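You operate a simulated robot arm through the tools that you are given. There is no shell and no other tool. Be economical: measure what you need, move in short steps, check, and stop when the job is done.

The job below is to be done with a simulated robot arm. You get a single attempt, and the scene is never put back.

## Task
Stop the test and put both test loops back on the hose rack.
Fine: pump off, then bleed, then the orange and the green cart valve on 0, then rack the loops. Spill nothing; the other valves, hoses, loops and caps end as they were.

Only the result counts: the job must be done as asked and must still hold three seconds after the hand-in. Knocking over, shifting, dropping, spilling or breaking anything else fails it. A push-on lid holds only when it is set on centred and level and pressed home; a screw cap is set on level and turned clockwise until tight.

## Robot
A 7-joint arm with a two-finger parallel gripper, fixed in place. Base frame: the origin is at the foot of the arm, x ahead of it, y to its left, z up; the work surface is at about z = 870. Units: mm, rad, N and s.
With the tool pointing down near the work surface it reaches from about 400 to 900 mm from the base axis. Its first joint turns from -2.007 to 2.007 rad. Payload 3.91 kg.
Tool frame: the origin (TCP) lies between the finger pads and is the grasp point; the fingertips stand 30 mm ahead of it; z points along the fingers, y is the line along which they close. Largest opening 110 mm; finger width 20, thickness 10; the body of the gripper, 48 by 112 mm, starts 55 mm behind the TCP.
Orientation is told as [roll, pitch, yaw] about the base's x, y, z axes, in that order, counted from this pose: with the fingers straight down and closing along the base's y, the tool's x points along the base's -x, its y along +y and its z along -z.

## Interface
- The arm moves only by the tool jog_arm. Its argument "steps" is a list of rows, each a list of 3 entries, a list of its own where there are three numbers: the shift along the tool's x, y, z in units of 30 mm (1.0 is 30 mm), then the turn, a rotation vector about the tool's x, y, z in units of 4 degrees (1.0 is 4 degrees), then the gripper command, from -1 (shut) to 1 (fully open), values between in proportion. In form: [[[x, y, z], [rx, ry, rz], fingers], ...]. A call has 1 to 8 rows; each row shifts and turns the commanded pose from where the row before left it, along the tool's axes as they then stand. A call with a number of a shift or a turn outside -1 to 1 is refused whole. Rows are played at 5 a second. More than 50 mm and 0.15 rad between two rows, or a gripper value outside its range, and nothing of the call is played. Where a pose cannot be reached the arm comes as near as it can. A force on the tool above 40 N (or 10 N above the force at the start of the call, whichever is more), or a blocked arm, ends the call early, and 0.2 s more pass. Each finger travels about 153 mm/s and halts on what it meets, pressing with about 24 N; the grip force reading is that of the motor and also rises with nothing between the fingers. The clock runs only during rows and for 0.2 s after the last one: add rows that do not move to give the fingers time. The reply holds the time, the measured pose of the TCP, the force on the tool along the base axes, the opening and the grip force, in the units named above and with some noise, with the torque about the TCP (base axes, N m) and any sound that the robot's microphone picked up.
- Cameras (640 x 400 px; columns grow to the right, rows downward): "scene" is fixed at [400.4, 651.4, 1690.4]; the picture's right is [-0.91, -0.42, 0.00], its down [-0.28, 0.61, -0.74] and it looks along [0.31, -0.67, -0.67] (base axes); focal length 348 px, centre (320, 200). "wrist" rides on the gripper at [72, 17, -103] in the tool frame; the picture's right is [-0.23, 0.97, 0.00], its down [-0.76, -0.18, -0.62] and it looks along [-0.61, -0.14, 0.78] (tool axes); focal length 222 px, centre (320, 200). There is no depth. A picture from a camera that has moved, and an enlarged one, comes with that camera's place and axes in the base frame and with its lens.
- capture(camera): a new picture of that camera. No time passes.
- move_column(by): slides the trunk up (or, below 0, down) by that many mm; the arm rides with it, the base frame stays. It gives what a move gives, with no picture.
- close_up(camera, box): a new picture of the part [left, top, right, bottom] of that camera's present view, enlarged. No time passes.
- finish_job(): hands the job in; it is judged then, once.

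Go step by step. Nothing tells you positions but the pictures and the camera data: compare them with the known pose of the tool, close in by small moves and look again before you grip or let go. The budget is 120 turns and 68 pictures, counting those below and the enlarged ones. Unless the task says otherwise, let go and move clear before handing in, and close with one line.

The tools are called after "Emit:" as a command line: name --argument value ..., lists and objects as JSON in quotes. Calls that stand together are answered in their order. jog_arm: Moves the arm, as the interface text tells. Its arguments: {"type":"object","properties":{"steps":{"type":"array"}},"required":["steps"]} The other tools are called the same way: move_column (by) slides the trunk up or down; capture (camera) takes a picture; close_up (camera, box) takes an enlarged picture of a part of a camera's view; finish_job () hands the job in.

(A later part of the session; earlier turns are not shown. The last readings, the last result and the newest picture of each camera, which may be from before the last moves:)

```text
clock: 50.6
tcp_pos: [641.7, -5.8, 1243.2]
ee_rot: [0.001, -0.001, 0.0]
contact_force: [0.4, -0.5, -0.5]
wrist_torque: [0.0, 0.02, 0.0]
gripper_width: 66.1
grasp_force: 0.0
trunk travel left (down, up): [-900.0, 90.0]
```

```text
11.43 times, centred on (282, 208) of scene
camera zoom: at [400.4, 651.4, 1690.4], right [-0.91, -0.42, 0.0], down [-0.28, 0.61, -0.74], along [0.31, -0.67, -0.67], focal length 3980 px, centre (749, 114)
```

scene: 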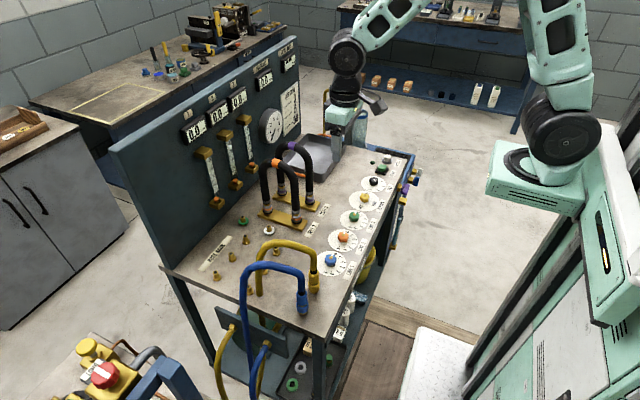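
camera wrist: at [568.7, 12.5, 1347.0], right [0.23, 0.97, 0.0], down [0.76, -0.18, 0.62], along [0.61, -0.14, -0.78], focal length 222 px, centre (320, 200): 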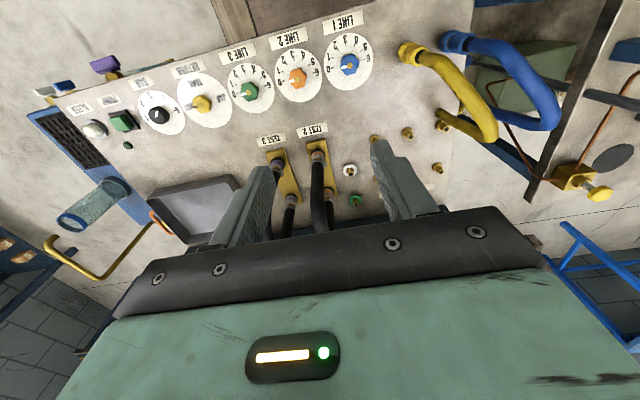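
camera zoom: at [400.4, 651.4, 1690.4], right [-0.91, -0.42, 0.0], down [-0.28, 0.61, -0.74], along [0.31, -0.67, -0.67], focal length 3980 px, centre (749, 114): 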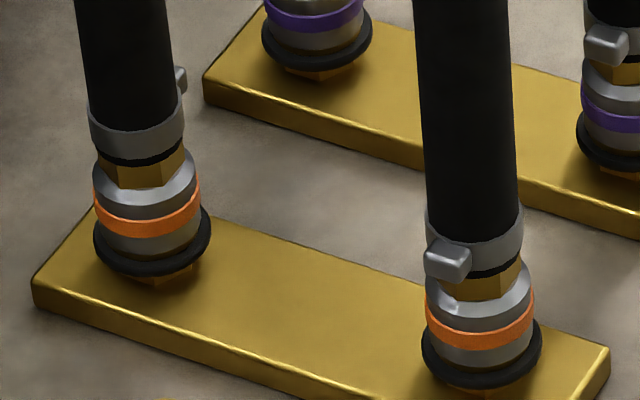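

The couplings look like push-on fittings that pull straight off. I'll move over the orange (TEST 2) loop top.

Emit:
jog_arm --steps '[[[-0.935, -0.167, 0.2], [0, 0, 0], 0.2], [[-0.935, -0.167, 0.2], [0, 0, 0], 0.2], [[-0.935, -0.167, 0.2], [0, 0, 0], 0.2], [[-0.935, -0.167, 0.2], [0, 0, 0], 0.2], [[-0.935, -0.167, 0.2], [0, 0, 0], 0.2], [[-0.935, -0.167, 0.2], [0, 0, 0], 0.2], [[-0.935, -0.167, 0.2], [0, 0, 0], 0.2], [[-0.935, -0.167, 0.2], [0, 0, 0], 0.2]]'

Emit:
capture --camera "wrist"

Emit:
close_up --camera "scene" --box '[230, 80, 370, 240]'

```text
clock: 52.4
tcp_pos: [869.8, -47.6, 1192.6]
ee_rot: [0.0, 0.0, -0.002]
contact_force: [-0.2, -0.3, 0.4]
wrist_torque: [0.0, 0.0, 0.04]
gripper_width: 66.1
grasp_force: 0.1
trunk travel left (down, up): [-900.0, 90.0]
```

```text
32 pictures are left
camera wrist: at [795.9, -29.3, 1296.1], right [0.23, 0.97, 0.0], down [0.76, -0.18, 0.62], along [0.61, -0.14, -0.78], focal length 222 px, centre (320, 200)
```

wrist: 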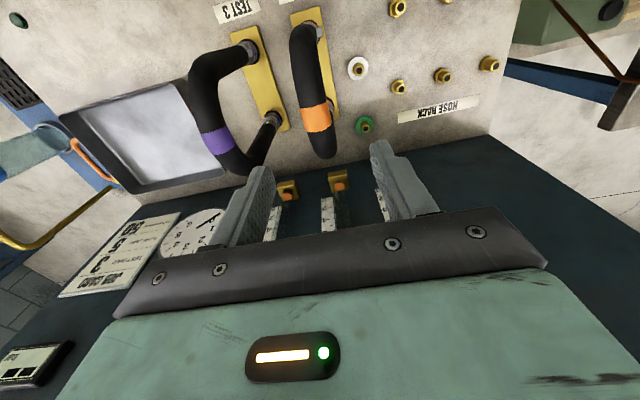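

```text
2.50 times, centred on (300, 160) of scene
camera zoom: at [400.4, 651.4, 1690.4], right [-0.91, -0.42, 0.0], down [-0.28, 0.61, -0.74], along [0.31, -0.67, -0.67], focal length 870 px, centre (370, 300)
```

zoom: 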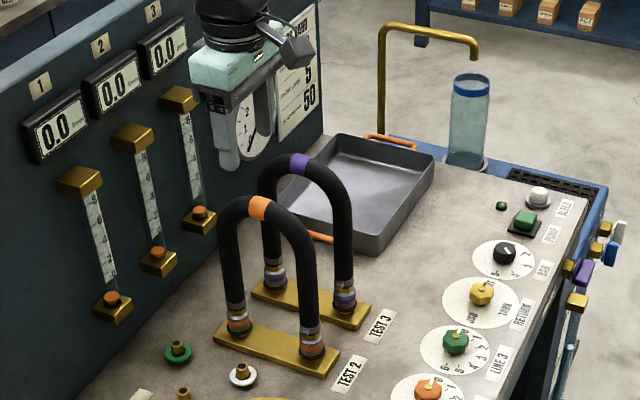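

The loop top is centred at (865,-48), z≈1083. I'll descend around it and close.

Emit:
jog_arm --steps '[[[0.16, 0, 0.9], [0, 0, 0], 0.1], [[0, 0, 0.9], [0, 0, 0], 0.1], [[0, 0, 0.9], [0, 0, 0], 0.1], [[0, 0, 0.9], [0, 0, 0], 0.1], [[0, 0, 0.47], [0, 0, 0], 0.1], [[0, 0, 0], [0, 0, 0], 0.1]]'

Emit:
close_up --camera "wrist" --box '[220, 20, 460, 220]'

Emit:
close_up --camera "scene" --box '[230, 120, 330, 240]'

```text
clock: 53.8
tcp_pos: [861.8, -47.7, 1071.7]
ee_rot: [0.0, 0.001, -0.002]
contact_force: [-0.5, -0.5, 0.3]
wrist_torque: [-0.01, -0.03, -0.01]
gripper_width: 60.6
grasp_force: 0.0
trunk travel left (down, up): [-900.0, 90.0]
```

```text
2.00 times, centred on (340, 120) of wrist
camera zoom: at [790.3, -29.2, 1174.8], right [0.23, 0.97, 0.0], down [0.76, -0.18, 0.62], along [0.61, -0.14, -0.78], focal length 444 px, centre (280, 360)
```

zoom: 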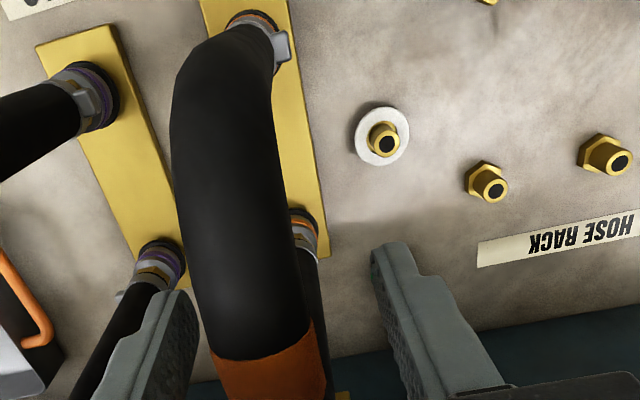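

```text
3.33 times, centred on (280, 180) of scene
camera zoom: at [400.4, 651.4, 1690.4], right [-0.91, -0.42, 0.0], down [-0.28, 0.61, -0.74], along [0.31, -0.67, -0.67], focal length 1161 px, centre (453, 267)
```

zoom: 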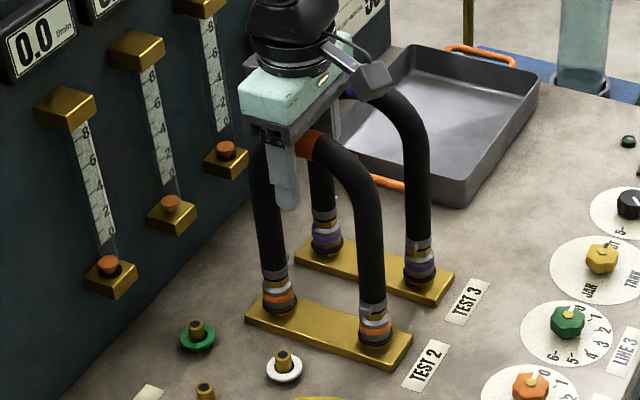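

The fingers straddle the band. Closing.

Emit:
jog_arm --steps '[[[0, 0, 0], [0, 0, 0], -0.3], [[0, 0, 0], [0, 0, 0], -0.6], [[0, 0, 0], [0, 0, 0], -1], [[0, 0, 0], [0, 0, 0], -1]]'

```text
clock: 54.8
tcp_pos: [862.4, -49.2, 1070.9]
ee_rot: [-0.002, 0.001, -0.002]
contact_force: [-0.6, -10.5, 0.2]
wrist_torque: [0.08, 0.0, 0.08]
gripper_width: 25.3
grasp_force: 23.9
trunk travel left (down, up): [-900.0, 90.0]
```

I have it at 25.3 mm width. I'll relieve the side load and pull gently upward.

Emit:
jog_arm --steps '[[[0, -0.05, 0], [0, 0, 0], -1], [[0, 0, -0.1], [0, 0, 0], -1], [[0, 0, -0.1], [0, 0, 0], -1], [[0, 0, -0.1], [0, 0, 0], -1], [[0, 0, -0.1], [0, 0, 0], -1]]'

```text
clock: 56.0
tcp_pos: [859.7, -47.3, 1083.3]
ee_rot: [0.0, 0.0, -0.001]
contact_force: [-0.2, 0.7, -2.2]
wrist_torque: [0.14, -0.06, 0.05]
gripper_width: 25.5
grasp_force: 24.4
trunk travel left (down, up): [-900.0, 90.0]
```

Emit:
close_up --camera "scene" --box '[230, 120, 330, 240]'

```text
3.33 times, centred on (280, 180) of scene
camera zoom: at [400.4, 651.4, 1690.4], right [-0.91, -0.42, 0.0], down [-0.28, 0.61, -0.74], along [0.31, -0.67, -0.67], focal length 1161 px, centre (453, 267)
```

zoom: 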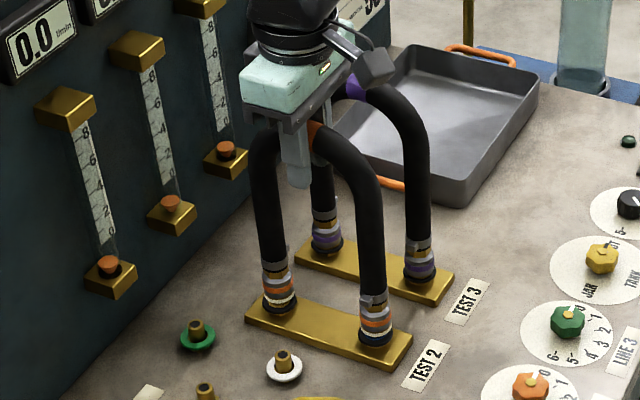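

The loop comes up with the gripper at about 2 N. I'll continue lifting clear of the nipples.

Emit:
jog_arm --steps '[[[0, 0, -0.3], [0, 0, 0], -1], [[0, 0, -0.3], [0, 0, 0], -1], [[0, 0, -0.4], [0, 0, 0], -1], [[0, 0, -0.5], [0, 0, 0], -1], [[0, 0, -0.5], [0, 0, 0], -1], [[0, 0, 0], [0, 0, 0], -1]]'

Emit:
close_up --camera "scene" --box '[230, 120, 330, 240]'

Emit:
capture --camera "wrist"

```text
clock: 57.4
tcp_pos: [861.4, -49.6, 1142.5]
ee_rot: [-0.001, 0.0, -0.001]
contact_force: [0.8, 0.4, -2.5]
wrist_torque: [0.04, -0.02, 0.0]
gripper_width: 25.1
grasp_force: 24.0
trunk travel left (down, up): [-900.0, 90.0]
```

```text
3.33 times, centred on (280, 180) of scene
camera zoom: at [400.4, 651.4, 1690.4], right [-0.91, -0.42, 0.0], down [-0.28, 0.61, -0.74], along [0.31, -0.67, -0.67], focal length 1161 px, centre (453, 267)
```

zoom: 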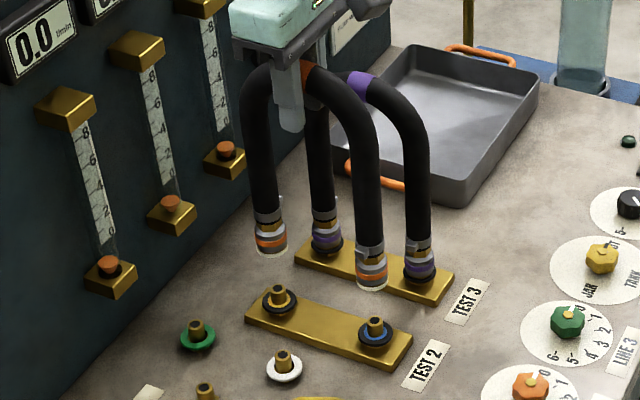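

```text
26 pictures are left
camera wrist: at [789.4, -30.8, 1246.5], right [0.23, 0.97, 0.0], down [0.76, -0.18, 0.62], along [0.61, -0.14, -0.78], focal length 222 px, centre (320, 200)
```

wrist: 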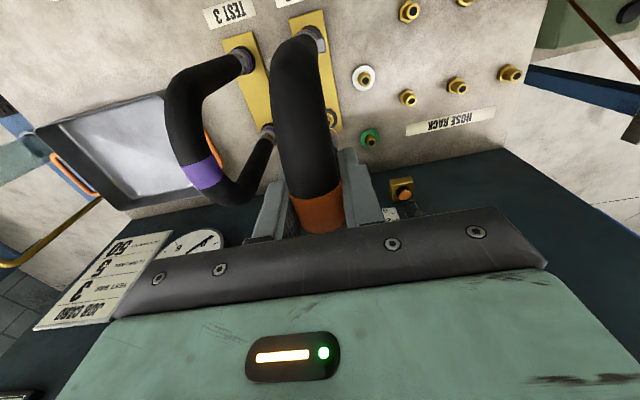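

The loop is clear and hanging upright. I'll carry it along +y to the first rack pair (centre about (858,87)) and check alignment there.

Emit:
jog_arm --steps '[[[0.03, 0.4, 0], [0, 0, 0], -1], [[0.03, 0.8, 0], [0, 0, 0], -1], [[0.03, 0.8, 0], [0, 0, 0], -1], [[0.03, 0.8, 0], [0, 0, 0], -1], [[0, 0.8, 0], [0, 0, 0], -1], [[0, 0.6, 0], [0, 0, 0], -1], [[0, 0.3, 0], [0, 0, 0], -1], [[0, 0, 0], [0, 0, 0], -1]]'

Emit:
close_up --camera "scene" --box '[200, 160, 330, 290]'

Emit:
capture --camera "wrist"

```text
clock: 59.2
tcp_pos: [857.2, 84.7, 1142.6]
ee_rot: [0.001, 0.001, 0.0]
contact_force: [-0.1, 0.2, -2.7]
wrist_torque: [-0.04, -0.01, 0.01]
gripper_width: 25.6
grasp_force: 24.6
trunk travel left (down, up): [-900.0, 90.0]
```

```text
3.08 times, centred on (265, 225) of scene
camera zoom: at [400.4, 651.4, 1690.4], right [-0.91, -0.42, 0.0], down [-0.28, 0.61, -0.74], along [0.31, -0.67, -0.67], focal length 1071 px, centre (489, 123)
```

zoom: 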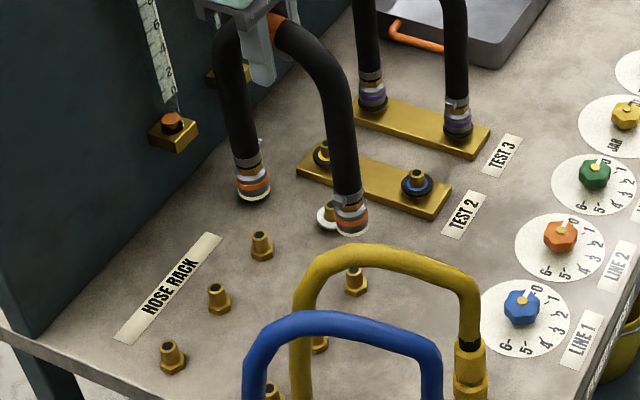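

```text
24 pictures are left
camera wrist: at [785.0, 103.4, 1246.8], right [0.23, 0.97, 0.0], down [0.76, -0.18, 0.62], along [0.61, -0.14, -0.78], focal length 222 px, centre (320, 200)
```

wrist: 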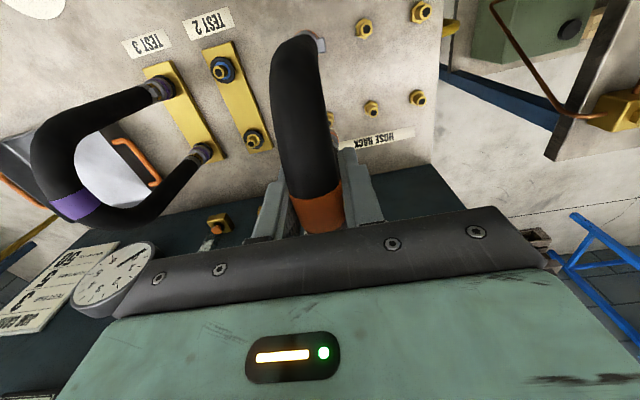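

Loop ends are at about z 934 over pegs topping out near z 873, aligned within a few mm. I'll lower 48 mm and check again just above the pegs.

Emit:
jog_arm --steps '[[[0, 0.05, 0.5], [0, 0, 0], -1], [[0, 0, 0.5], [0, 0, 0], -1], [[0, 0, 0.4], [0, 0, 0], -1], [[0, 0, 0.2], [0, 0, 0], -1], [[0, 0, 0], [0, 0, 0], -1]]'

Emit:
close_up --camera "scene" --box '[230, 200, 300, 260]'

Emit:
close_up --camera "wrist" --box '[240, 0, 440, 160]'

```text
clock: 60.4
tcp_pos: [857.7, 87.4, 1094.4]
ee_rot: [0.0, 0.0, -0.002]
contact_force: [-1.1, 0.3, -2.6]
wrist_torque: [0.0, 0.0, -0.03]
gripper_width: 25.4
grasp_force: 24.0
trunk travel left (down, up): [-900.0, 90.0]
```

```text
6.67 times, centred on (265, 230) of scene
camera zoom: at [400.4, 651.4, 1690.4], right [-0.91, -0.42, 0.0], down [-0.28, 0.61, -0.74], along [0.31, -0.67, -0.67], focal length 2321 px, centre (687, 0)
```

zoom: 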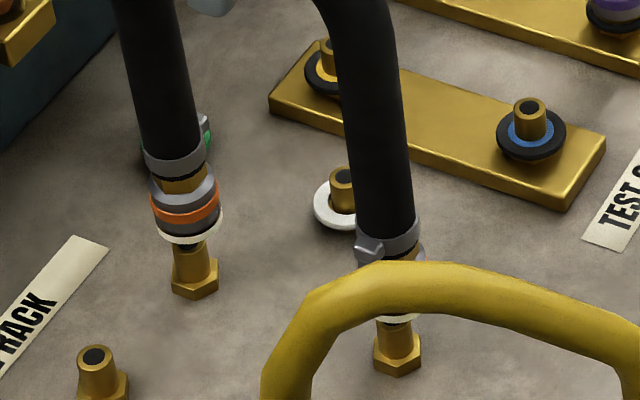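

```text
2.50 times, centred on (340, 80) of wrist
camera zoom: at [785.0, 105.8, 1198.4], right [0.23, 0.97, 0.0], down [0.76, -0.18, 0.62], along [0.61, -0.14, -0.78], focal length 555 px, centre (270, 500)
```

zoom: 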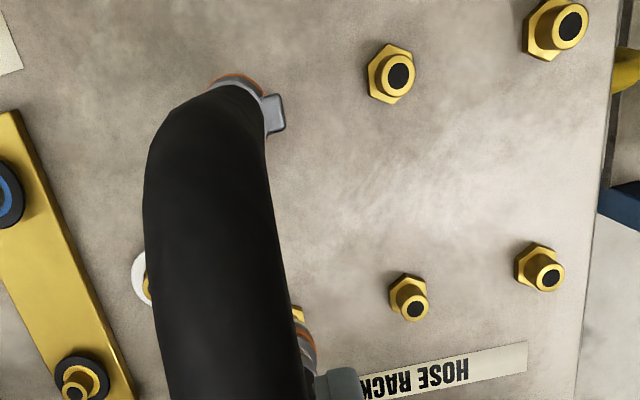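

The loop sits about 3.5 mm short in x of the pegs, while y looks right. I'll correct and lower slowly onto the pegs.

Emit:
jog_arm --steps '[[[-0.12, 0, 0], [0, 0, 0], -1], [[0, 0, 0.2], [0, 0, 0], -1], [[0, 0, 0.1], [0, 0, 0], -1], [[0, 0, 0], [0, 0, 0], -1]]'

Emit:
close_up --camera "scene" --box '[230, 200, 300, 260]'

```text
clock: 61.4
tcp_pos: [861.6, 88.6, 1086.4]
ee_rot: [0.002, 0.0, -0.002]
contact_force: [0.1, -0.1, -2.8]
wrist_torque: [0.01, -0.06, -0.02]
gripper_width: 25.5
grasp_force: 23.9
trunk travel left (down, up): [-900.0, 90.0]
```

```text
6.67 times, centred on (265, 230) of scene
camera zoom: at [400.4, 651.4, 1690.4], right [-0.91, -0.42, 0.0], down [-0.28, 0.61, -0.74], along [0.31, -0.67, -0.67], focal length 2321 px, centre (687, 0)
```

zoom: 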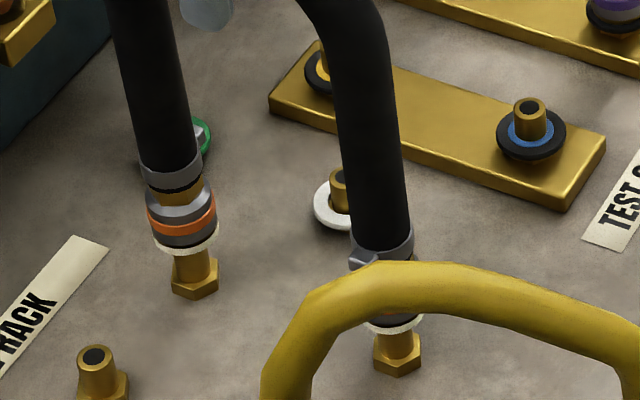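

Alignment looks right in this view. Lowering in small steps.

Emit:
jog_arm --steps '[[[0, 0, 0.1], [0, 0, 0], -1], [[0, 0, 0.1], [0, 0, 0], -1], [[0, 0, 0.1], [0, 0, 0], -1], [[0, 0, 0.1], [0, 0, 0], -1], [[0, 0, 0], [0, 0, 0], -1]]'

Emit:
close_up --camera "scene" --box '[230, 200, 300, 260]'

```text
clock: 62.6
tcp_pos: [858.9, 87.7, 1073.6]
ee_rot: [-0.001, 0.0, -0.002]
contact_force: [0.8, 0.2, -2.1]
wrist_torque: [-0.02, -0.03, 0.03]
gripper_width: 25.3
grasp_force: 24.3
trunk travel left (down, up): [-900.0, 90.0]
```

```text
6.67 times, centred on (265, 230) of scene
camera zoom: at [400.4, 651.4, 1690.4], right [-0.91, -0.42, 0.0], down [-0.28, 0.61, -0.74], along [0.31, -0.67, -0.67], focal length 2321 px, centre (687, 0)
```

zoom: 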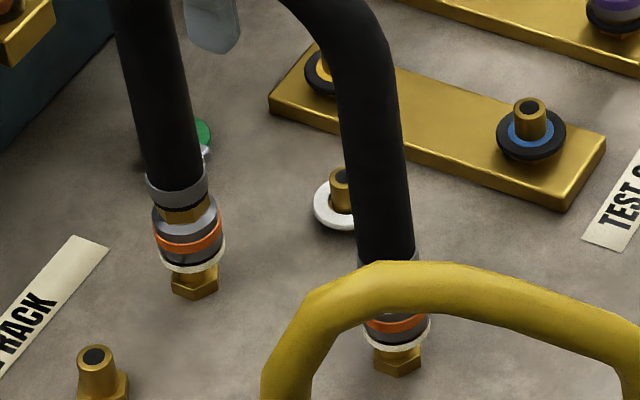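

No contact force so far, and the couplings are going over the pegs. I'll lower until seated.

Emit:
jog_arm --steps '[[[0, 0, 0.1], [0, 0, 0], -1], [[0, 0, 0.1], [0, 0, 0], -1], [[0, 0, 0.1], [0, 0, 0], -1], [[0, 0, 0], [0, 0, 0], -1]]'

Emit:
close_up --camera "scene" --box '[230, 200, 300, 260]'

```text
clock: 63.6
tcp_pos: [860.2, 86.9, 1064.5]
ee_rot: [0.002, 0.0, -0.002]
contact_force: [0.9, 0.7, -2.2]
wrist_torque: [0.0, 0.02, 0.01]
gripper_width: 25.1
grasp_force: 23.6
trunk travel left (down, up): [-900.0, 90.0]
```

```text
6.67 times, centred on (265, 230) of scene
camera zoom: at [400.4, 651.4, 1690.4], right [-0.91, -0.42, 0.0], down [-0.28, 0.61, -0.74], along [0.31, -0.67, -0.67], focal length 2321 px, centre (687, 0)
```

zoom: 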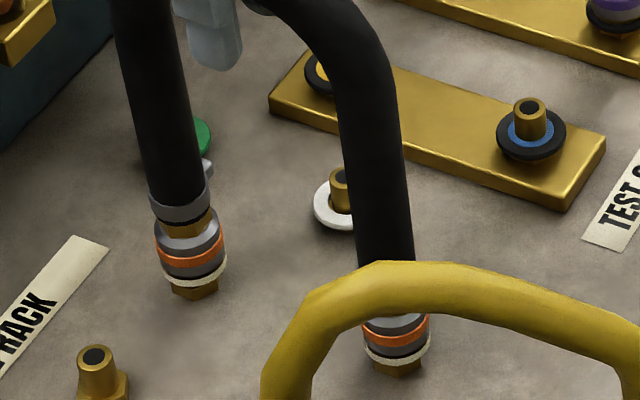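

Emit:
jog_arm --steps '[[[0, 0, 0.07], [0, 0, 0], -1], [[0, 0, 0.07], [0, 0, 0], -1], [[0, 0, 0.07], [0, 0, 0], -1], [[0, 0, 0.05], [0, 0, 0], -1], [[0, 0, 0], [0, 0, 0], -1]]'

```text
clock: 64.8
tcp_pos: [862.0, 85.1, 1060.4]
ee_rot: [0.0, -0.005, -0.004]
contact_force: [4.1, -9.3, 19.6]
wrist_torque: [0.01, 0.62, 0.08]
gripper_width: 25.3
grasp_force: 23.8
trunk travel left (down, up): [-900.0, 90.0]
```

Emit:
close_up --camera "scene" --box '[230, 200, 300, 260]'

```text
6.67 times, centred on (265, 230) of scene
camera zoom: at [400.4, 651.4, 1690.4], right [-0.91, -0.42, 0.0], down [-0.28, 0.61, -0.74], along [0.31, -0.67, -0.67], focal length 2321 px, centre (687, 0)
```

zoom: 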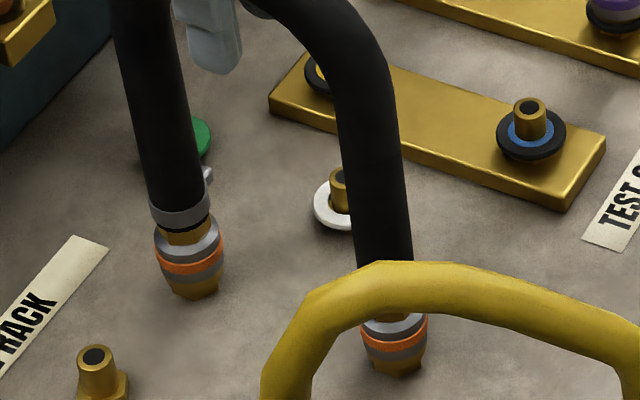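

Both couplings look fully down (the white rings are no longer visible) and contact was about 22 N. Releasing and lifting off.

Emit:
jog_arm --steps '[[[0, 0, 0], [0, 0, 0], -0.4], [[0, 0, 0], [0, 0, 0], 0], [[0, 0, 0], [0, 0, 0], 0], [[0, 0, -0.5], [0, 0, 0], 0], [[0, 0, -1], [0, 0, 0], 0], [[0, 0, -1], [0, 0, 0], 0], [[0, 0, -1], [0, 0, 0], 0], [[0, 0, -1], [0, 0, 0], 0]]'

Emit:
close_up --camera "scene" --box '[200, 130, 340, 260]'

```text
clock: 66.6
tcp_pos: [861.2, 87.2, 1194.8]
ee_rot: [0.002, -0.001, -0.001]
contact_force: [0.9, 0.3, 0.5]
wrist_torque: [-0.02, 0.02, 0.0]
gripper_width: 55.3
grasp_force: 0.0
trunk travel left (down, up): [-900.0, 90.0]
```

```text
3.08 times, centred on (270, 195) of scene
camera zoom: at [400.4, 651.4, 1690.4], right [-0.91, -0.42, 0.0], down [-0.28, 0.61, -0.74], along [0.31, -0.67, -0.67], focal length 1071 px, centre (474, 215)
```

zoom: 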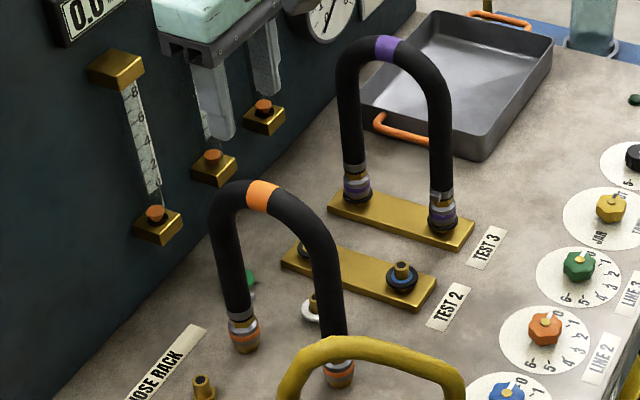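

The first loop stands on the rack. I'll move over the purple (TEST 3) loop at about (863,-149).

Emit:
jog_arm --steps '[[[0, -0.983, 0], [0, 0, 0], 0.1], [[0, -0.983, 0], [0, 0, 0], 0.1], [[0, -0.983, 0], [0, 0, 0], 0.1], [[0, -0.983, 0], [0, 0, 0], 0.1], [[0, -0.983, 0], [0, 0, 0], 0.1], [[0, -0.983, 0], [0, 0, 0], 0.1], [[0, -0.983, 0], [0, 0, 0], 0.1], [[0, -0.983, 0], [0, 0, 0], 0.1]]'

Emit:
capture --camera "wrist"

```text
clock: 68.4
tcp_pos: [861.7, -149.6, 1191.1]
ee_rot: [0.002, 0.0, 0.002]
contact_force: [0.8, 0.9, -0.6]
wrist_torque: [-0.03, -0.02, 0.02]
gripper_width: 60.2
grasp_force: 0.0
trunk travel left (down, up): [-900.0, 90.0]
```

```text
16 pictures are left
camera wrist: at [789.9, -130.9, 1295.2], right [0.23, 0.97, 0.0], down [0.76, -0.18, 0.62], along [0.61, -0.14, -0.78], focal length 222 px, centre (320, 200)
```

wrist: 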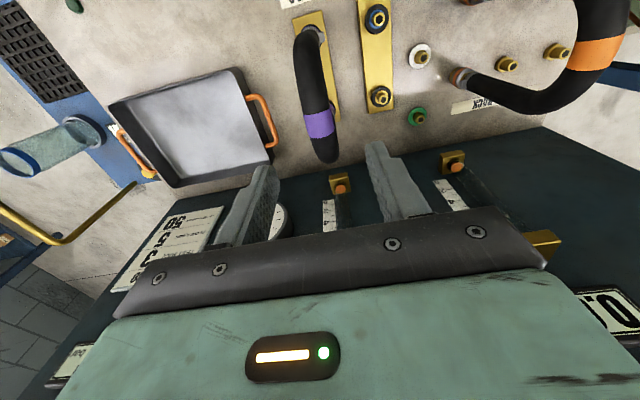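

Centred over the purple band. Descending and closing.

Emit:
jog_arm --steps '[[[0, 0, 0.9], [0, 0, 0], 0.1], [[0, 0, 0.9], [0, 0, 0], 0.1], [[0, 0, 0.9], [0, 0, 0], 0.1], [[0, 0, 0.9], [0, 0, 0], 0.1], [[0, 0, 0.4], [0, 0, 0], 0.1], [[0, 0, 0], [0, 0, 0], 0.1]]'

Emit:
jog_arm --steps '[[[0, 0, 0], [0, 0, 0], -0.3], [[0, 0, 0], [0, 0, 0], -0.6], [[0, 0, 0], [0, 0, 0], -1], [[0, 0, 0], [0, 0, 0], -1]]'

```text
clock: 69.8
tcp_pos: [859.8, -147.0, 1072.5]
ee_rot: [0.001, -0.001, -0.002]
contact_force: [-0.1, 0.7, -0.5]
wrist_torque: [0.0, -0.02, 0.0]
gripper_width: 60.7
grasp_force: 0.0
trunk travel left (down, up): [-900.0, 90.0]
```

```text
clock: 70.8
tcp_pos: [861.3, -149.4, 1073.0]
ee_rot: [0.002, 0.0, -0.003]
contact_force: [0.8, -7.6, 0.2]
wrist_torque: [0.04, -0.05, 0.02]
gripper_width: 25.5
grasp_force: 23.8
trunk travel left (down, up): [-900.0, 90.0]
```

Gripped at 25.5 mm. Lifting gently, with a slight -y relief.

Emit:
jog_arm --steps '[[[0, -0.04, 0], [0, 0, 0], -1], [[0, 0, -0.1], [0, 0, 0], -1], [[0, 0, -0.1], [0, 0, 0], -1], [[0, 0, -0.2], [0, 0, 0], -1], [[0, 0, -0.3], [0, 0, 0], -1], [[0, 0, -0.5], [0, 0, 0], -1], [[0, 0, -0.8], [0, 0, 0], -1], [[0, 0, -0.8], [0, 0, 0], -1]]'

Emit:
capture --camera "scene"

```text
clock: 72.6
tcp_pos: [859.5, -150.6, 1153.7]
ee_rot: [-0.001, -0.001, -0.001]
contact_force: [-0.1, 0.7, -3.2]
wrist_torque: [-0.03, 0.02, -0.02]
gripper_width: 25.0
grasp_force: 23.9
trunk travel left (down, up): [-900.0, 90.0]
```

```text
15 pictures are left
```

scene: 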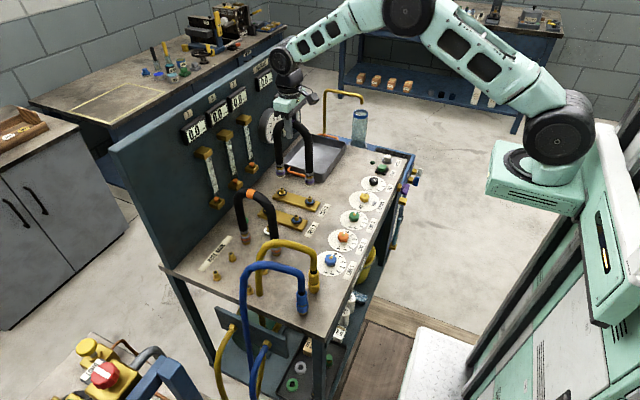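

The second loop is free. I'll raise it high enough (TCP z≈1308) to pass over the racked loop.

Emit:
jog_arm --steps '[[[0, 0, -0.8], [0, 0, 0], -1], [[0, 0, -0.9], [0, 0, 0], -1], [[0, 0, -0.9], [0, 0, 0], -1], [[0, 0, -0.9], [0, 0, 0], -1], [[0, 0, -0.9], [0, 0, 0], -1], [[0, 0, -0.7], [0, 0, 0], -1], [[0, 0, -0.1], [0, 0, 0], -1], [[0, 0, 0], [0, 0, 0], -1]]'

Emit:
close_up --camera "scene" --box '[200, 40, 340, 260]'

```text
clock: 74.4
tcp_pos: [858.0, -147.9, 1313.6]
ee_rot: [0.0, -0.001, -0.003]
contact_force: [-0.7, 0.3, -3.9]
wrist_torque: [-0.01, 0.01, -0.02]
gripper_width: 25.3
grasp_force: 23.8
trunk travel left (down, up): [-900.0, 90.0]
```

```text
1.82 times, centred on (270, 150) of scene
camera zoom: at [400.4, 651.4, 1690.4], right [-0.91, -0.42, 0.0], down [-0.28, 0.61, -0.74], along [0.31, -0.67, -0.67], focal length 633 px, centre (411, 291)
```

zoom: 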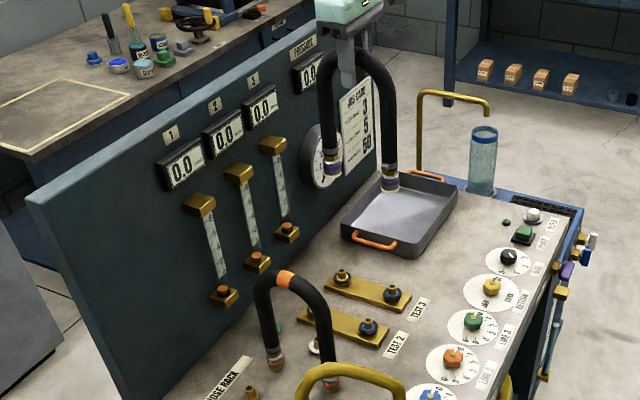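

There is about 30 mm of clearance over the racked loop, and the back panel (x≈1060) is well behind. I'll carry it to rack pair 2 (y≈163).

Emit:
jog_arm --steps '[[[0, 0.5, 0], [0, 0, 0], -1], [[0, 0.9, 0], [0, 0, 0], -1], [[0, 0.9, 0], [0, 0, 0], -1], [[0, 0.9, 0], [0, 0, 0], -1], [[0, 0.9, 0], [0, 0, 0], -1], [[0, 0.6, 0], [0, 0, 0], -1], [[0, 0, 0], [0, 0, 0], -1]]'

Emit:
close_up --camera "scene" --box '[200, 40, 340, 260]'

```text
clock: 76.0
tcp_pos: [860.0, -6.8, 1309.8]
ee_rot: [0.0, -0.002, -0.002]
contact_force: [0.3, -0.3, -2.4]
wrist_torque: [-0.03, -0.02, 0.01]
gripper_width: 25.2
grasp_force: 24.2
trunk travel left (down, up): [-900.0, 90.0]
```

```text
1.82 times, centred on (270, 150) of scene
camera zoom: at [400.4, 651.4, 1690.4], right [-0.91, -0.42, 0.0], down [-0.28, 0.61, -0.74], along [0.31, -0.67, -0.67], focal length 633 px, centre (411, 291)
```

zoom: 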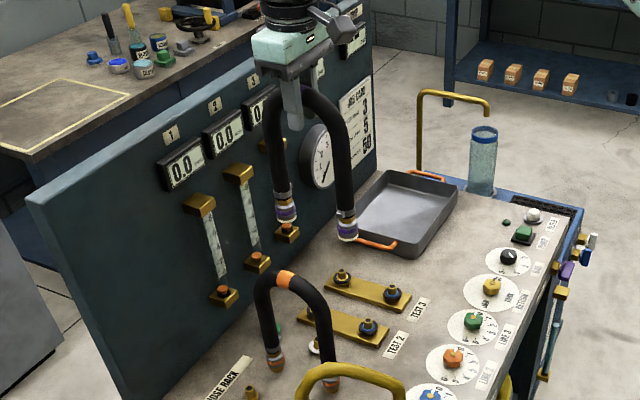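

Clear. Continuing to y≈163.

Emit:
jog_arm --steps '[[[0, 0.6, 0], [0, 0, 0], -1], [[0, 0.9, 0], [0, 0, 0], -1], [[0, 0.9, 0], [0, 0, 0], -1], [[0, 0.9, 0], [0, 0, 0], -1], [[-0.03, 0.9, 0], [0, 0, 0], -1], [[0, 0.9, 0], [0, 0, 0], -1], [[0, 0.53, 0], [0, 0, 0], -1], [[0, 0, 0], [0, 0, 0], -1]]'

Emit:
jog_arm --steps '[[[0, 0, 0.5], [0, 0, 0], -1], [[0, 0, 0.8], [0, 0, 0], -1], [[0, 0, 0.8], [0, 0, 0], -1], [[0, 0, 0.8], [0, 0, 0], -1], [[0, 0, 0.5], [0, 0, 0], -1], [[0, 0, 0], [0, 0, 0], -1]]'

Emit:
close_up --camera "scene" --box '[180, 160, 330, 300]'

```text
clock: 77.8
tcp_pos: [859.4, 160.5, 1310.1]
ee_rot: [-0.001, 0.0, 0.0]
contact_force: [-0.4, -0.3, -3.0]
wrist_torque: [0.02, 0.0, -0.01]
gripper_width: 25.3
grasp_force: 23.8
out of reach, approached as far as the arm can: row 7
trunk travel left (down, up): [-900.0, 90.0]
```

```text
clock: 79.2
tcp_pos: [874.1, 168.1, 1213.1]
ee_rot: [0.001, 0.001, -0.002]
contact_force: [-0.1, -0.1, -2.9]
wrist_torque: [0.0, 0.0, 0.03]
gripper_width: 25.2
grasp_force: 23.6
out of reach, approached as far as the arm can: row 2, 3, 4, 5
trunk travel left (down, up): [-900.0, 90.0]
```

```text
2.86 times, centred on (255, 230) of scene
camera zoom: at [400.4, 651.4, 1690.4], right [-0.91, -0.42, 0.0], down [-0.28, 0.61, -0.74], along [0.31, -0.67, -0.67], focal length 995 px, centre (506, 114)
```

zoom: 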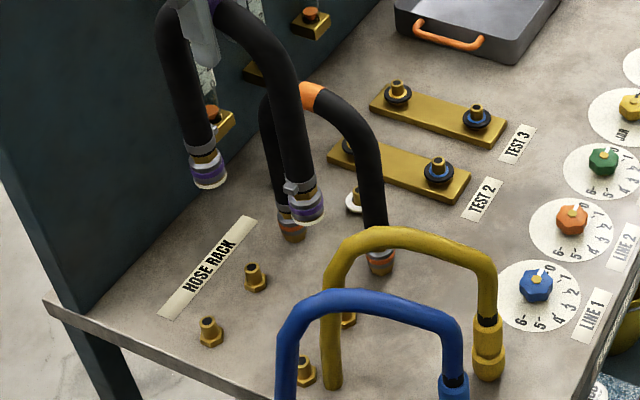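

The arm drifted to (874,168) near its reach limit, but nothing was touched. I'll correct to (861,163) and continue down.

Emit:
jog_arm --steps '[[[0.43, -0.17, 0], [0, 0, 0], -1], [[0, 0, 0], [0, 0, 0], -1], [[0, 0, 0.3], [0, 0, 0], -1], [[0, 0, 0], [0, 0, 0], -1]]'

```text
clock: 80.2
tcp_pos: [876.0, 166.9, 1203.0]
ee_rot: [-0.001, 0.002, -0.002]
contact_force: [0.0, 0.1, -2.8]
wrist_torque: [-0.01, 0.02, 0.01]
gripper_width: 25.2
grasp_force: 24.1
out of reach, approached as far as the arm can: row 1
trunk travel left (down, up): [-900.0, 90.0]
```

Emit:
jog_arm --steps '[[[0.5, -0.13, 0], [0, 0, 0], -1], [[0, 0, 0], [0, 0, 0], -1]]'

```text
clock: 80.8
tcp_pos: [876.4, 168.0, 1205.7]
ee_rot: [-0.001, -0.001, -0.003]
contact_force: [0.1, -0.3, -3.0]
wrist_torque: [0.02, -0.02, -0.03]
gripper_width: 25.3
grasp_force: 24.3
out of reach, approached as far as the arm can: row 1
trunk travel left (down, up): [-900.0, 90.0]
```

Emit:
jog_arm --steps '[[[0, 0, 0.6], [0, 0, 0], -1], [[0, 0, 0.6], [0, 0, 0], -1], [[0, 0, 0], [0, 0, 0], -1], [[0.2, 0, 0], [0, 0, 0], -1], [[0.2, 0, 0], [0, 0, 0], -1], [[0, 0, 0], [0, 0, 0], -1]]'

```text
clock: 82.2
tcp_pos: [876.9, 173.6, 1169.9]
ee_rot: [-0.002, 0.003, -0.002]
contact_force: [0.2, 0.6, -2.2]
wrist_torque: [0.0, -0.01, 0.02]
gripper_width: 25.5
grasp_force: 24.3
out of reach, approached as far as the arm can: row 2, 4, 5
trunk travel left (down, up): [-900.0, 90.0]
```

Emit:
jog_arm --steps '[[[0, -0.4, 0], [0, 0, 0], -1], [[0, 0, 0], [0, 0, 0], -1]]'

```text
clock: 82.8
tcp_pos: [880.6, 164.5, 1171.2]
ee_rot: [-0.003, 0.002, -0.002]
contact_force: [-0.3, 1.1, -3.3]
wrist_torque: [0.02, -0.01, 0.04]
gripper_width: 25.3
grasp_force: 24.1
out of reach, approached as far as the arm can: row 1
trunk travel left (down, up): [-900.0, 90.0]
```

The arm seems to be stuck on a fixed-radius limit. I'll look at its posture before forcing anything.

Emit:
capture --camera "scene"

```text
11 pictures are left
```

scene: 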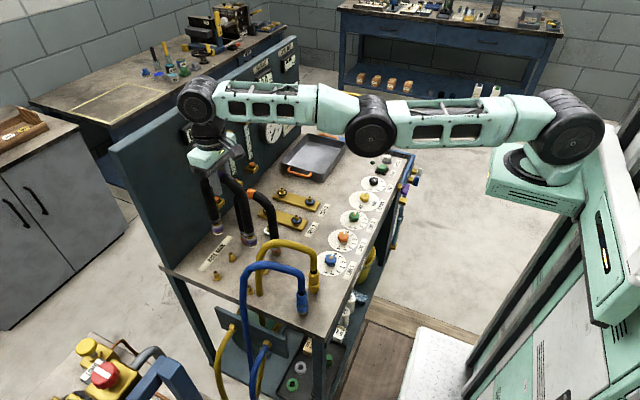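

The arm is fully stretched, so its elbow is singular. I'll try a larger inward step, with the loop well clear of everything in that direction.

Emit:
jog_arm --steps '[[[1, -0.2, 0], [0, 0, 0], -1], [[0, 0, 0], [0, 0, 0], -1]]'

```text
clock: 83.4
tcp_pos: [878.5, 168.7, 1172.2]
ee_rot: [-0.001, 0.002, -0.003]
contact_force: [0.2, 0.1, -2.2]
wrist_torque: [-0.02, 0.01, 0.03]
gripper_width: 25.3
grasp_force: 23.8
out of reach, approached as far as the arm can: row 1
trunk travel left (down, up): [-900.0, 90.0]
```

Emit:
jog_arm --steps '[[[-0.5, 0.1, 0], [0, 0, 0], -1], [[-0.5, 0.1, 0], [0, 0, 0], -1], [[0.5, -0.1, 0], [0, 0, 0], -1], [[0.5, -0.1, 0], [0, 0, 0], -1], [[0, 0, 0], [0, 0, 0], -1]]'

```text
clock: 84.6
tcp_pos: [877.1, 170.9, 1172.6]
ee_rot: [0.0, 0.0, -0.002]
contact_force: [0.0, 0.3, -3.1]
wrist_torque: [0.0, 0.01, -0.02]
gripper_width: 25.3
grasp_force: 24.0
out of reach, approached as far as the arm can: row 1, 2, 3, 4
trunk travel left (down, up): [-900.0, 90.0]
```

Emit:
jog_arm --steps '[[[0.4, -0.1, -0.9], [0, 0, 0], -1], [[0.4, -0.1, -0.9], [0, 0, 0], -1], [[0, 0, 0], [0, 0, 0], -1]]'

```text
clock: 85.4
tcp_pos: [870.6, 170.6, 1228.3]
ee_rot: [0.001, 0.001, -0.003]
contact_force: [-1.1, -0.3, -2.0]
wrist_torque: [0.01, 0.01, -0.01]
gripper_width: 25.5
grasp_force: 23.5
out of reach, approached as far as the arm can: row 1, 2
trunk travel left (down, up): [-900.0, 90.0]
```

Position moves alone can't unbend it. A small tool pitch about the wrist (fingers swinging inward) should let the elbow flex, and the loop is safely in the air.

Emit:
jog_arm --steps '[[[0.45, -0.08, 0], [0, 1, 0], -1], [[0.45, -0.08, 0], [0, 1, 0], -1], [[0, 0, 0], [0, 0, 0], -1]]'

```text
clock: 86.2
tcp_pos: [844.6, 167.4, 1229.0]
ee_rot: [0.001, 0.142, -0.001]
contact_force: [0.0, -0.7, -2.4]
wrist_torque: [-0.01, -0.02, 0.02]
gripper_width: 25.1
grasp_force: 23.9
trunk travel left (down, up): [-900.0, 90.0]
```

That worked and nothing was flagged. I'll pull inward next.

Emit:
jog_arm --steps '[[[0.4, 0, 0], [0, 0, 0], -1], [[0.4, 0, 0], [0, 0, 0], -1], [[0, 0, 0], [0, 0, 0], -1]]'

```text
clock: 87.0
tcp_pos: [838.1, 175.5, 1236.2]
ee_rot: [0.001, 0.142, -0.002]
contact_force: [0.0, 0.1, -2.9]
wrist_torque: [0.02, -0.03, 0.01]
gripper_width: 25.2
grasp_force: 24.0
out of reach, approached as far as the arm can: row 1, 2
trunk travel left (down, up): [-900.0, 90.0]
```

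Emit:
jog_arm --steps '[[[-0.45, 0, 0], [0, -1, 0], -1], [[-0.45, 0, 0], [0, -1, 0], -1], [[0, 0, 0], [0, 0, 0], -1], [[0.3, -0.06, 0], [0, 0, 0], -1], [[0.3, -0.06, 0], [0, 0, 0], -1], [[0, 0, 0], [0, 0, 0], -1]]'

```text
clock: 88.4
tcp_pos: [865.3, 182.3, 1235.8]
ee_rot: [-0.001, 0.004, -0.002]
contact_force: [0.5, 0.4, -3.3]
wrist_torque: [0.02, 0.0, 0.03]
gripper_width: 25.3
grasp_force: 24.2
out of reach, approached as far as the arm can: row 4, 5
trunk travel left (down, up): [-900.0, 90.0]
```

Emit:
jog_arm --steps '[[[-0.4, 0, 0], [0, -1, 0], -1], [[-0.4, 0, 0], [0, -1, 0], -1], [[0, 0, 0], [0, 0, 0], -1], [[0.4, -0.1, 0], [0, 0, 0], -1], [[0.4, -0.1, 0], [0, 0, 0], -1], [[0, 0, 0], [0, 0, 0], -1]]'

```text
clock: 89.8
tcp_pos: [888.7, 189.6, 1241.2]
ee_rot: [0.0, -0.136, -0.001]
contact_force: [-0.8, 1.1, -3.2]
wrist_torque: [0.0, 0.05, -0.02]
gripper_width: 25.3
grasp_force: 24.1
out of reach, approached as far as the arm can: row 2, 4, 5
trunk travel left (down, up): [-900.0, 90.0]
```

Emit:
jog_arm --steps '[[[0.42, 0, 0], [0, 1, 0], -1], [[0.42, 0, 0], [0, 1, 0], -1], [[-0.15, -0.75, 0], [0, 0, 0], -1], [[-0.1, 0, 0.9], [0, 0, 0], -1], [[-0.08, 0, 0.9], [0, 0, 0], -1], [[-0.05, 0, 0.9], [0, 0, 0], -1], [[0, 0, 0], [0, 0, 0], -1]]'

```text
clock: 91.4
tcp_pos: [880.4, 165.4, 1154.4]
ee_rot: [0.0, 0.001, -0.003]
contact_force: [0.3, -0.3, -2.9]
wrist_torque: [-0.03, 0.02, 0.0]
gripper_width: 25.2
grasp_force: 23.7
out of reach, approached as far as the arm can: row 3, 6
trunk travel left (down, up): [-900.0, 90.0]
```

Emit:
jog_arm --steps '[[[0.1, -0.02, 0], [0, 0, 0], -1], [[0.1, -0.02, 0], [0, 0, 0], -1], [[0.1, -0.02, 0], [0, 0, 0], -1], [[0.1, -0.02, 0], [0, 0, 0], -1]]'

```text
clock: 92.4
tcp_pos: [881.0, 167.9, 1155.8]
ee_rot: [0.001, 0.003, -0.002]
contact_force: [0.4, 0.1, -2.5]
wrist_torque: [0.02, 0.0, 0.03]
gripper_width: 25.1
grasp_force: 24.0
out of reach, approached as far as the arm can: row 2, 3
trunk travel left (down, up): [-900.0, 90.0]
```

Emit:
jog_arm --steps '[[[0.04, 0, -0.9], [0, 0, 0], -1], [[0.07, 0, -0.9], [0, 0, 0], -1], [[0.1, 0, -0.9], [0, 0, 0], -1], [[0.13, 0, -0.9], [0, 0, 0], -1], [[0.4, -0.07, 0], [0, 0, 0], -1], [[0.4, -0.07, 0], [0, 0, 0], -1], [[0, 0, 0], [0, 0, 0], -1]]'

```text
clock: 94.0
tcp_pos: [861.8, 173.2, 1267.4]
ee_rot: [0.0, 0.002, -0.002]
contact_force: [0.1, -0.5, -3.4]
wrist_torque: [0.03, 0.02, 0.05]
gripper_width: 25.4
grasp_force: 23.9
out of reach, approached as far as the arm can: row 1, 4, 5, 6
trunk travel left (down, up): [-900.0, 90.0]
```

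The arm only moves on its full-stretch sphere, but that suffices. I'll put the TCP over the target at (861,162.5) on that sphere (z≈1290), then lower the whole arm straight down with the trunk.

Emit:
jog_arm --steps '[[[0, -0.2, -0.4], [0, 0, 0], -1], [[0, -0.16, -0.4], [0, 0, 0], -1], [[0, 0, 0], [0, 0, 0], -1], [[0, 0, 0], [0, 0, 0], -1]]'

```text
clock: 95.0
tcp_pos: [861.4, 162.5, 1293.2]
ee_rot: [0.001, 0.001, -0.002]
contact_force: [-0.9, -0.3, -2.9]
wrist_torque: [0.01, -0.01, -0.01]
gripper_width: 25.2
grasp_force: 23.2
trunk travel left (down, up): [-900.0, 90.0]
```

Right over the target. I'll lower with the trunk in stages.

Emit:
move_column --by -100

Emit:
move_column --by -80

Emit:
close_up --camera "scene" --box '[200, 170, 310, 290]'

```text
clock: 96.3
tcp_pos: [861.7, 163.3, 1193.7]
ee_rot: [0.0, 0.0, -0.002]
contact_force: [-0.7, -0.1, -2.2]
wrist_torque: [0.02, 0.01, 0.02]
gripper_width: 25.6
grasp_force: 23.9
trunk travel left (down, up): [-800.0, 190.0]
```

```text
clock: 97.5
tcp_pos: [861.1, 161.6, 1112.2]
ee_rot: [0.001, 0.002, -0.002]
contact_force: [-0.2, -0.2, -2.7]
wrist_torque: [0.01, 0.01, 0.02]
gripper_width: 25.2
grasp_force: 24.3
trunk travel left (down, up): [-720.0, 270.0]
```

```text
3.33 times, centred on (255, 230) of scene
camera zoom: at [400.4, 651.4, 1690.4], right [-0.91, -0.42, 0.0], down [-0.28, 0.61, -0.74], along [0.31, -0.67, -0.67], focal length 1161 px, centre (537, 100)
```

zoom: 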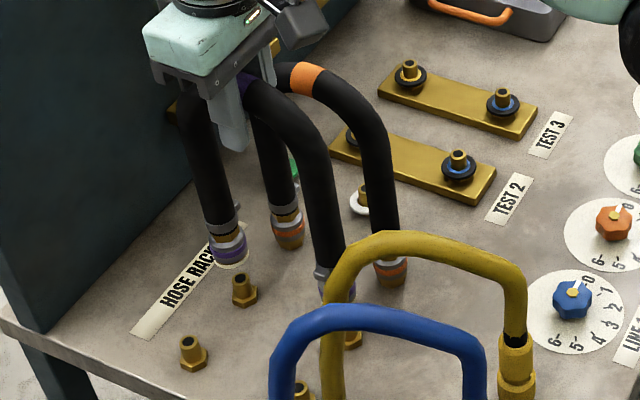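

Looks good. I'll lower 20 mm more and check alignment at the pegs.

Emit:
move_column --by -22

Emit:
close_up --camera "scene" --box '[215, 225, 285, 275]'

```text
clock: 98.2
tcp_pos: [861.3, 162.8, 1090.9]
ee_rot: [0.001, 0.002, -0.003]
contact_force: [-0.8, -0.5, -2.3]
wrist_torque: [-0.01, 0.0, 0.0]
gripper_width: 25.1
grasp_force: 23.9
trunk travel left (down, up): [-698.0, 292.0]
```

```text
8.00 times, centred on (250, 250) of scene
camera zoom: at [400.4, 651.4, 1690.4], right [-0.91, -0.42, 0.0], down [-0.28, 0.61, -0.74], along [0.31, -0.67, -0.67], focal length 2786 px, centre (880, -200)
```

zoom: 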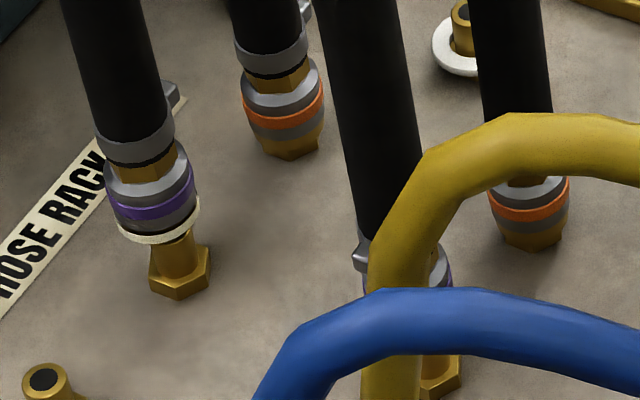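

The loop is about 3 mm too far in +y and 1 mm in +x relative to the pegs (917,161). I'll nudge it, staying on the reach sphere.

Emit:
jog_arm --steps '[[[0.04, -0.1, -0.27], [0, 0, 0], -1], [[0, 0, 0], [0, 0, 0], -1], [[0, 0, 0], [0, 0, 0], -1]]'

Emit:
move_column --by -10

Emit:
close_up --camera "scene" --box '[215, 225, 285, 275]'

```text
clock: 99.0
tcp_pos: [860.4, 158.4, 1098.7]
ee_rot: [-0.004, 0.003, -0.003]
contact_force: [0.0, -0.7, -2.7]
wrist_torque: [0.0, -0.01, 0.0]
gripper_width: 25.4
grasp_force: 24.2
trunk travel left (down, up): [-698.0, 292.0]
```

```text
clock: 99.6
tcp_pos: [859.7, 158.6, 1087.6]
ee_rot: [-0.001, 0.004, -0.001]
contact_force: [-0.5, -0.6, -2.4]
wrist_torque: [-0.03, 0.01, 0.02]
gripper_width: 25.5
grasp_force: 24.1
trunk travel left (down, up): [-688.0, 302.0]
```

```text
8.00 times, centred on (250, 250) of scene
camera zoom: at [400.4, 651.4, 1690.4], right [-0.91, -0.42, 0.0], down [-0.28, 0.61, -0.74], along [0.31, -0.67, -0.67], focal length 2786 px, centre (880, -200)
```

zoom: 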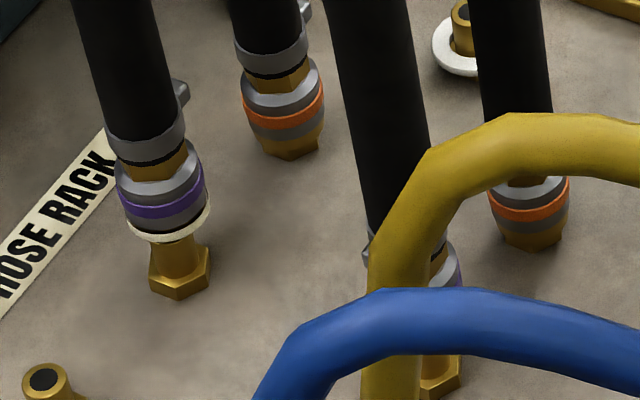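

Alignment now matches the peg within about 1 mm. I'll nudge +1 mm in y and lower in small trunk steps.

Emit:
jog_arm --steps '[[[0, 0.04, 0], [0, 0, 0], -1], [[0, 0, 0], [0, 0, 0], -1]]'

Emit:
move_column --by -6

Emit:
move_column --by -5

Emit:
close_up --camera "scene" --box '[215, 225, 285, 275]'

```text
clock: 100.2
tcp_pos: [861.3, 159.3, 1087.5]
ee_rot: [-0.001, 0.003, -0.002]
contact_force: [0.0, 0.2, -3.4]
wrist_torque: [0.03, -0.02, 0.03]
gripper_width: 25.4
grasp_force: 23.5
trunk travel left (down, up): [-688.0, 302.0]
```

```text
clock: 100.7
tcp_pos: [860.1, 159.9, 1082.2]
ee_rot: [-0.003, 0.002, -0.001]
contact_force: [0.2, 1.0, -4.1]
wrist_torque: [-0.02, 0.01, -0.03]
gripper_width: 25.2
grasp_force: 24.1
trunk travel left (down, up): [-682.0, 308.0]
```

```text
clock: 101.2
tcp_pos: [860.2, 160.0, 1076.8]
ee_rot: [0.0, 0.004, -0.002]
contact_force: [-0.7, -0.1, -2.7]
wrist_torque: [0.04, -0.02, -0.02]
gripper_width: 25.3
grasp_force: 24.4
trunk travel left (down, up): [-677.0, 313.0]
```

```text
8.00 times, centred on (250, 250) of scene
camera zoom: at [400.4, 651.4, 1690.4], right [-0.91, -0.42, 0.0], down [-0.28, 0.61, -0.74], along [0.31, -0.67, -0.67], focal length 2786 px, centre (880, -200)
```

zoom: 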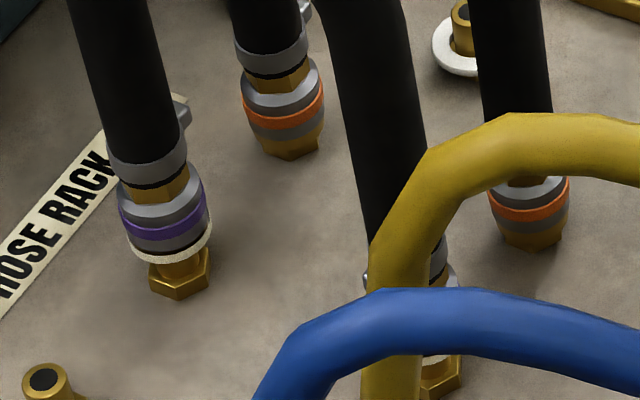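

Emit:
move_column --by -6

Emit:
move_column --by -5

Emit:
move_column --by -3

```text
clock: 101.8
tcp_pos: [860.9, 161.0, 1069.8]
ee_rot: [-0.003, 0.001, -0.002]
contact_force: [-0.6, 0.2, -3.5]
wrist_torque: [0.11, 0.11, 0.01]
gripper_width: 25.3
grasp_force: 24.2
trunk travel left (down, up): [-671.0, 319.0]
```

```text
clock: 102.3
tcp_pos: [859.8, 161.2, 1066.1]
ee_rot: [-0.002, 0.004, -0.002]
contact_force: [-0.7, 1.3, -4.4]
wrist_torque: [0.08, 0.12, 0.02]
gripper_width: 25.3
grasp_force: 23.7
trunk travel left (down, up): [-666.0, 324.0]
```

```text
clock: 102.9
tcp_pos: [858.7, 160.2, 1061.9]
ee_rot: [0.0, 0.007, -0.003]
contact_force: [-9.2, -1.6, -7.9]
wrist_torque: [0.07, 0.43, 0.09]
gripper_width: 25.4
grasp_force: 24.0
trunk travel left (down, up): [-663.0, 327.0]
```

Emit:
move_column --by -2

Emit:
close_up --camera "scene" --box '[215, 225, 285, 275]'

```text
clock: 103.4
tcp_pos: [859.2, 160.4, 1061.4]
ee_rot: [-0.002, 0.002, -0.002]
contact_force: [-12.2, -1.0, 0.1]
wrist_torque: [0.02, 0.28, 0.05]
gripper_width: 25.2
grasp_force: 24.2
trunk travel left (down, up): [-661.0, 329.0]
```

```text
8.00 times, centred on (250, 250) of scene
camera zoom: at [400.4, 651.4, 1690.4], right [-0.91, -0.42, 0.0], down [-0.28, 0.61, -0.74], along [0.31, -0.67, -0.67], focal length 2786 px, centre (880, -200)
```

zoom: 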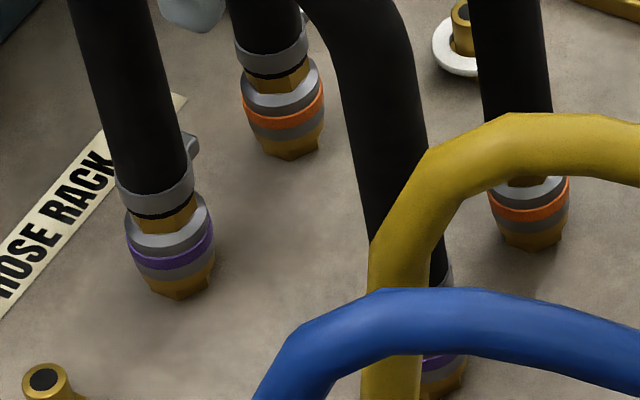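

Both ends look seated like the orange loop. I'll give a final light press to make sure.

Emit:
move_column --by -2

```text
clock: 103.9
tcp_pos: [859.1, 159.6, 1062.0]
ee_rot: [-0.002, -0.002, -0.001]
contact_force: [-10.3, 1.7, 15.2]
wrist_torque: [-0.01, 0.17, 0.04]
gripper_width: 25.3
grasp_force: 23.9
trunk travel left (down, up): [-659.0, 331.0]
```

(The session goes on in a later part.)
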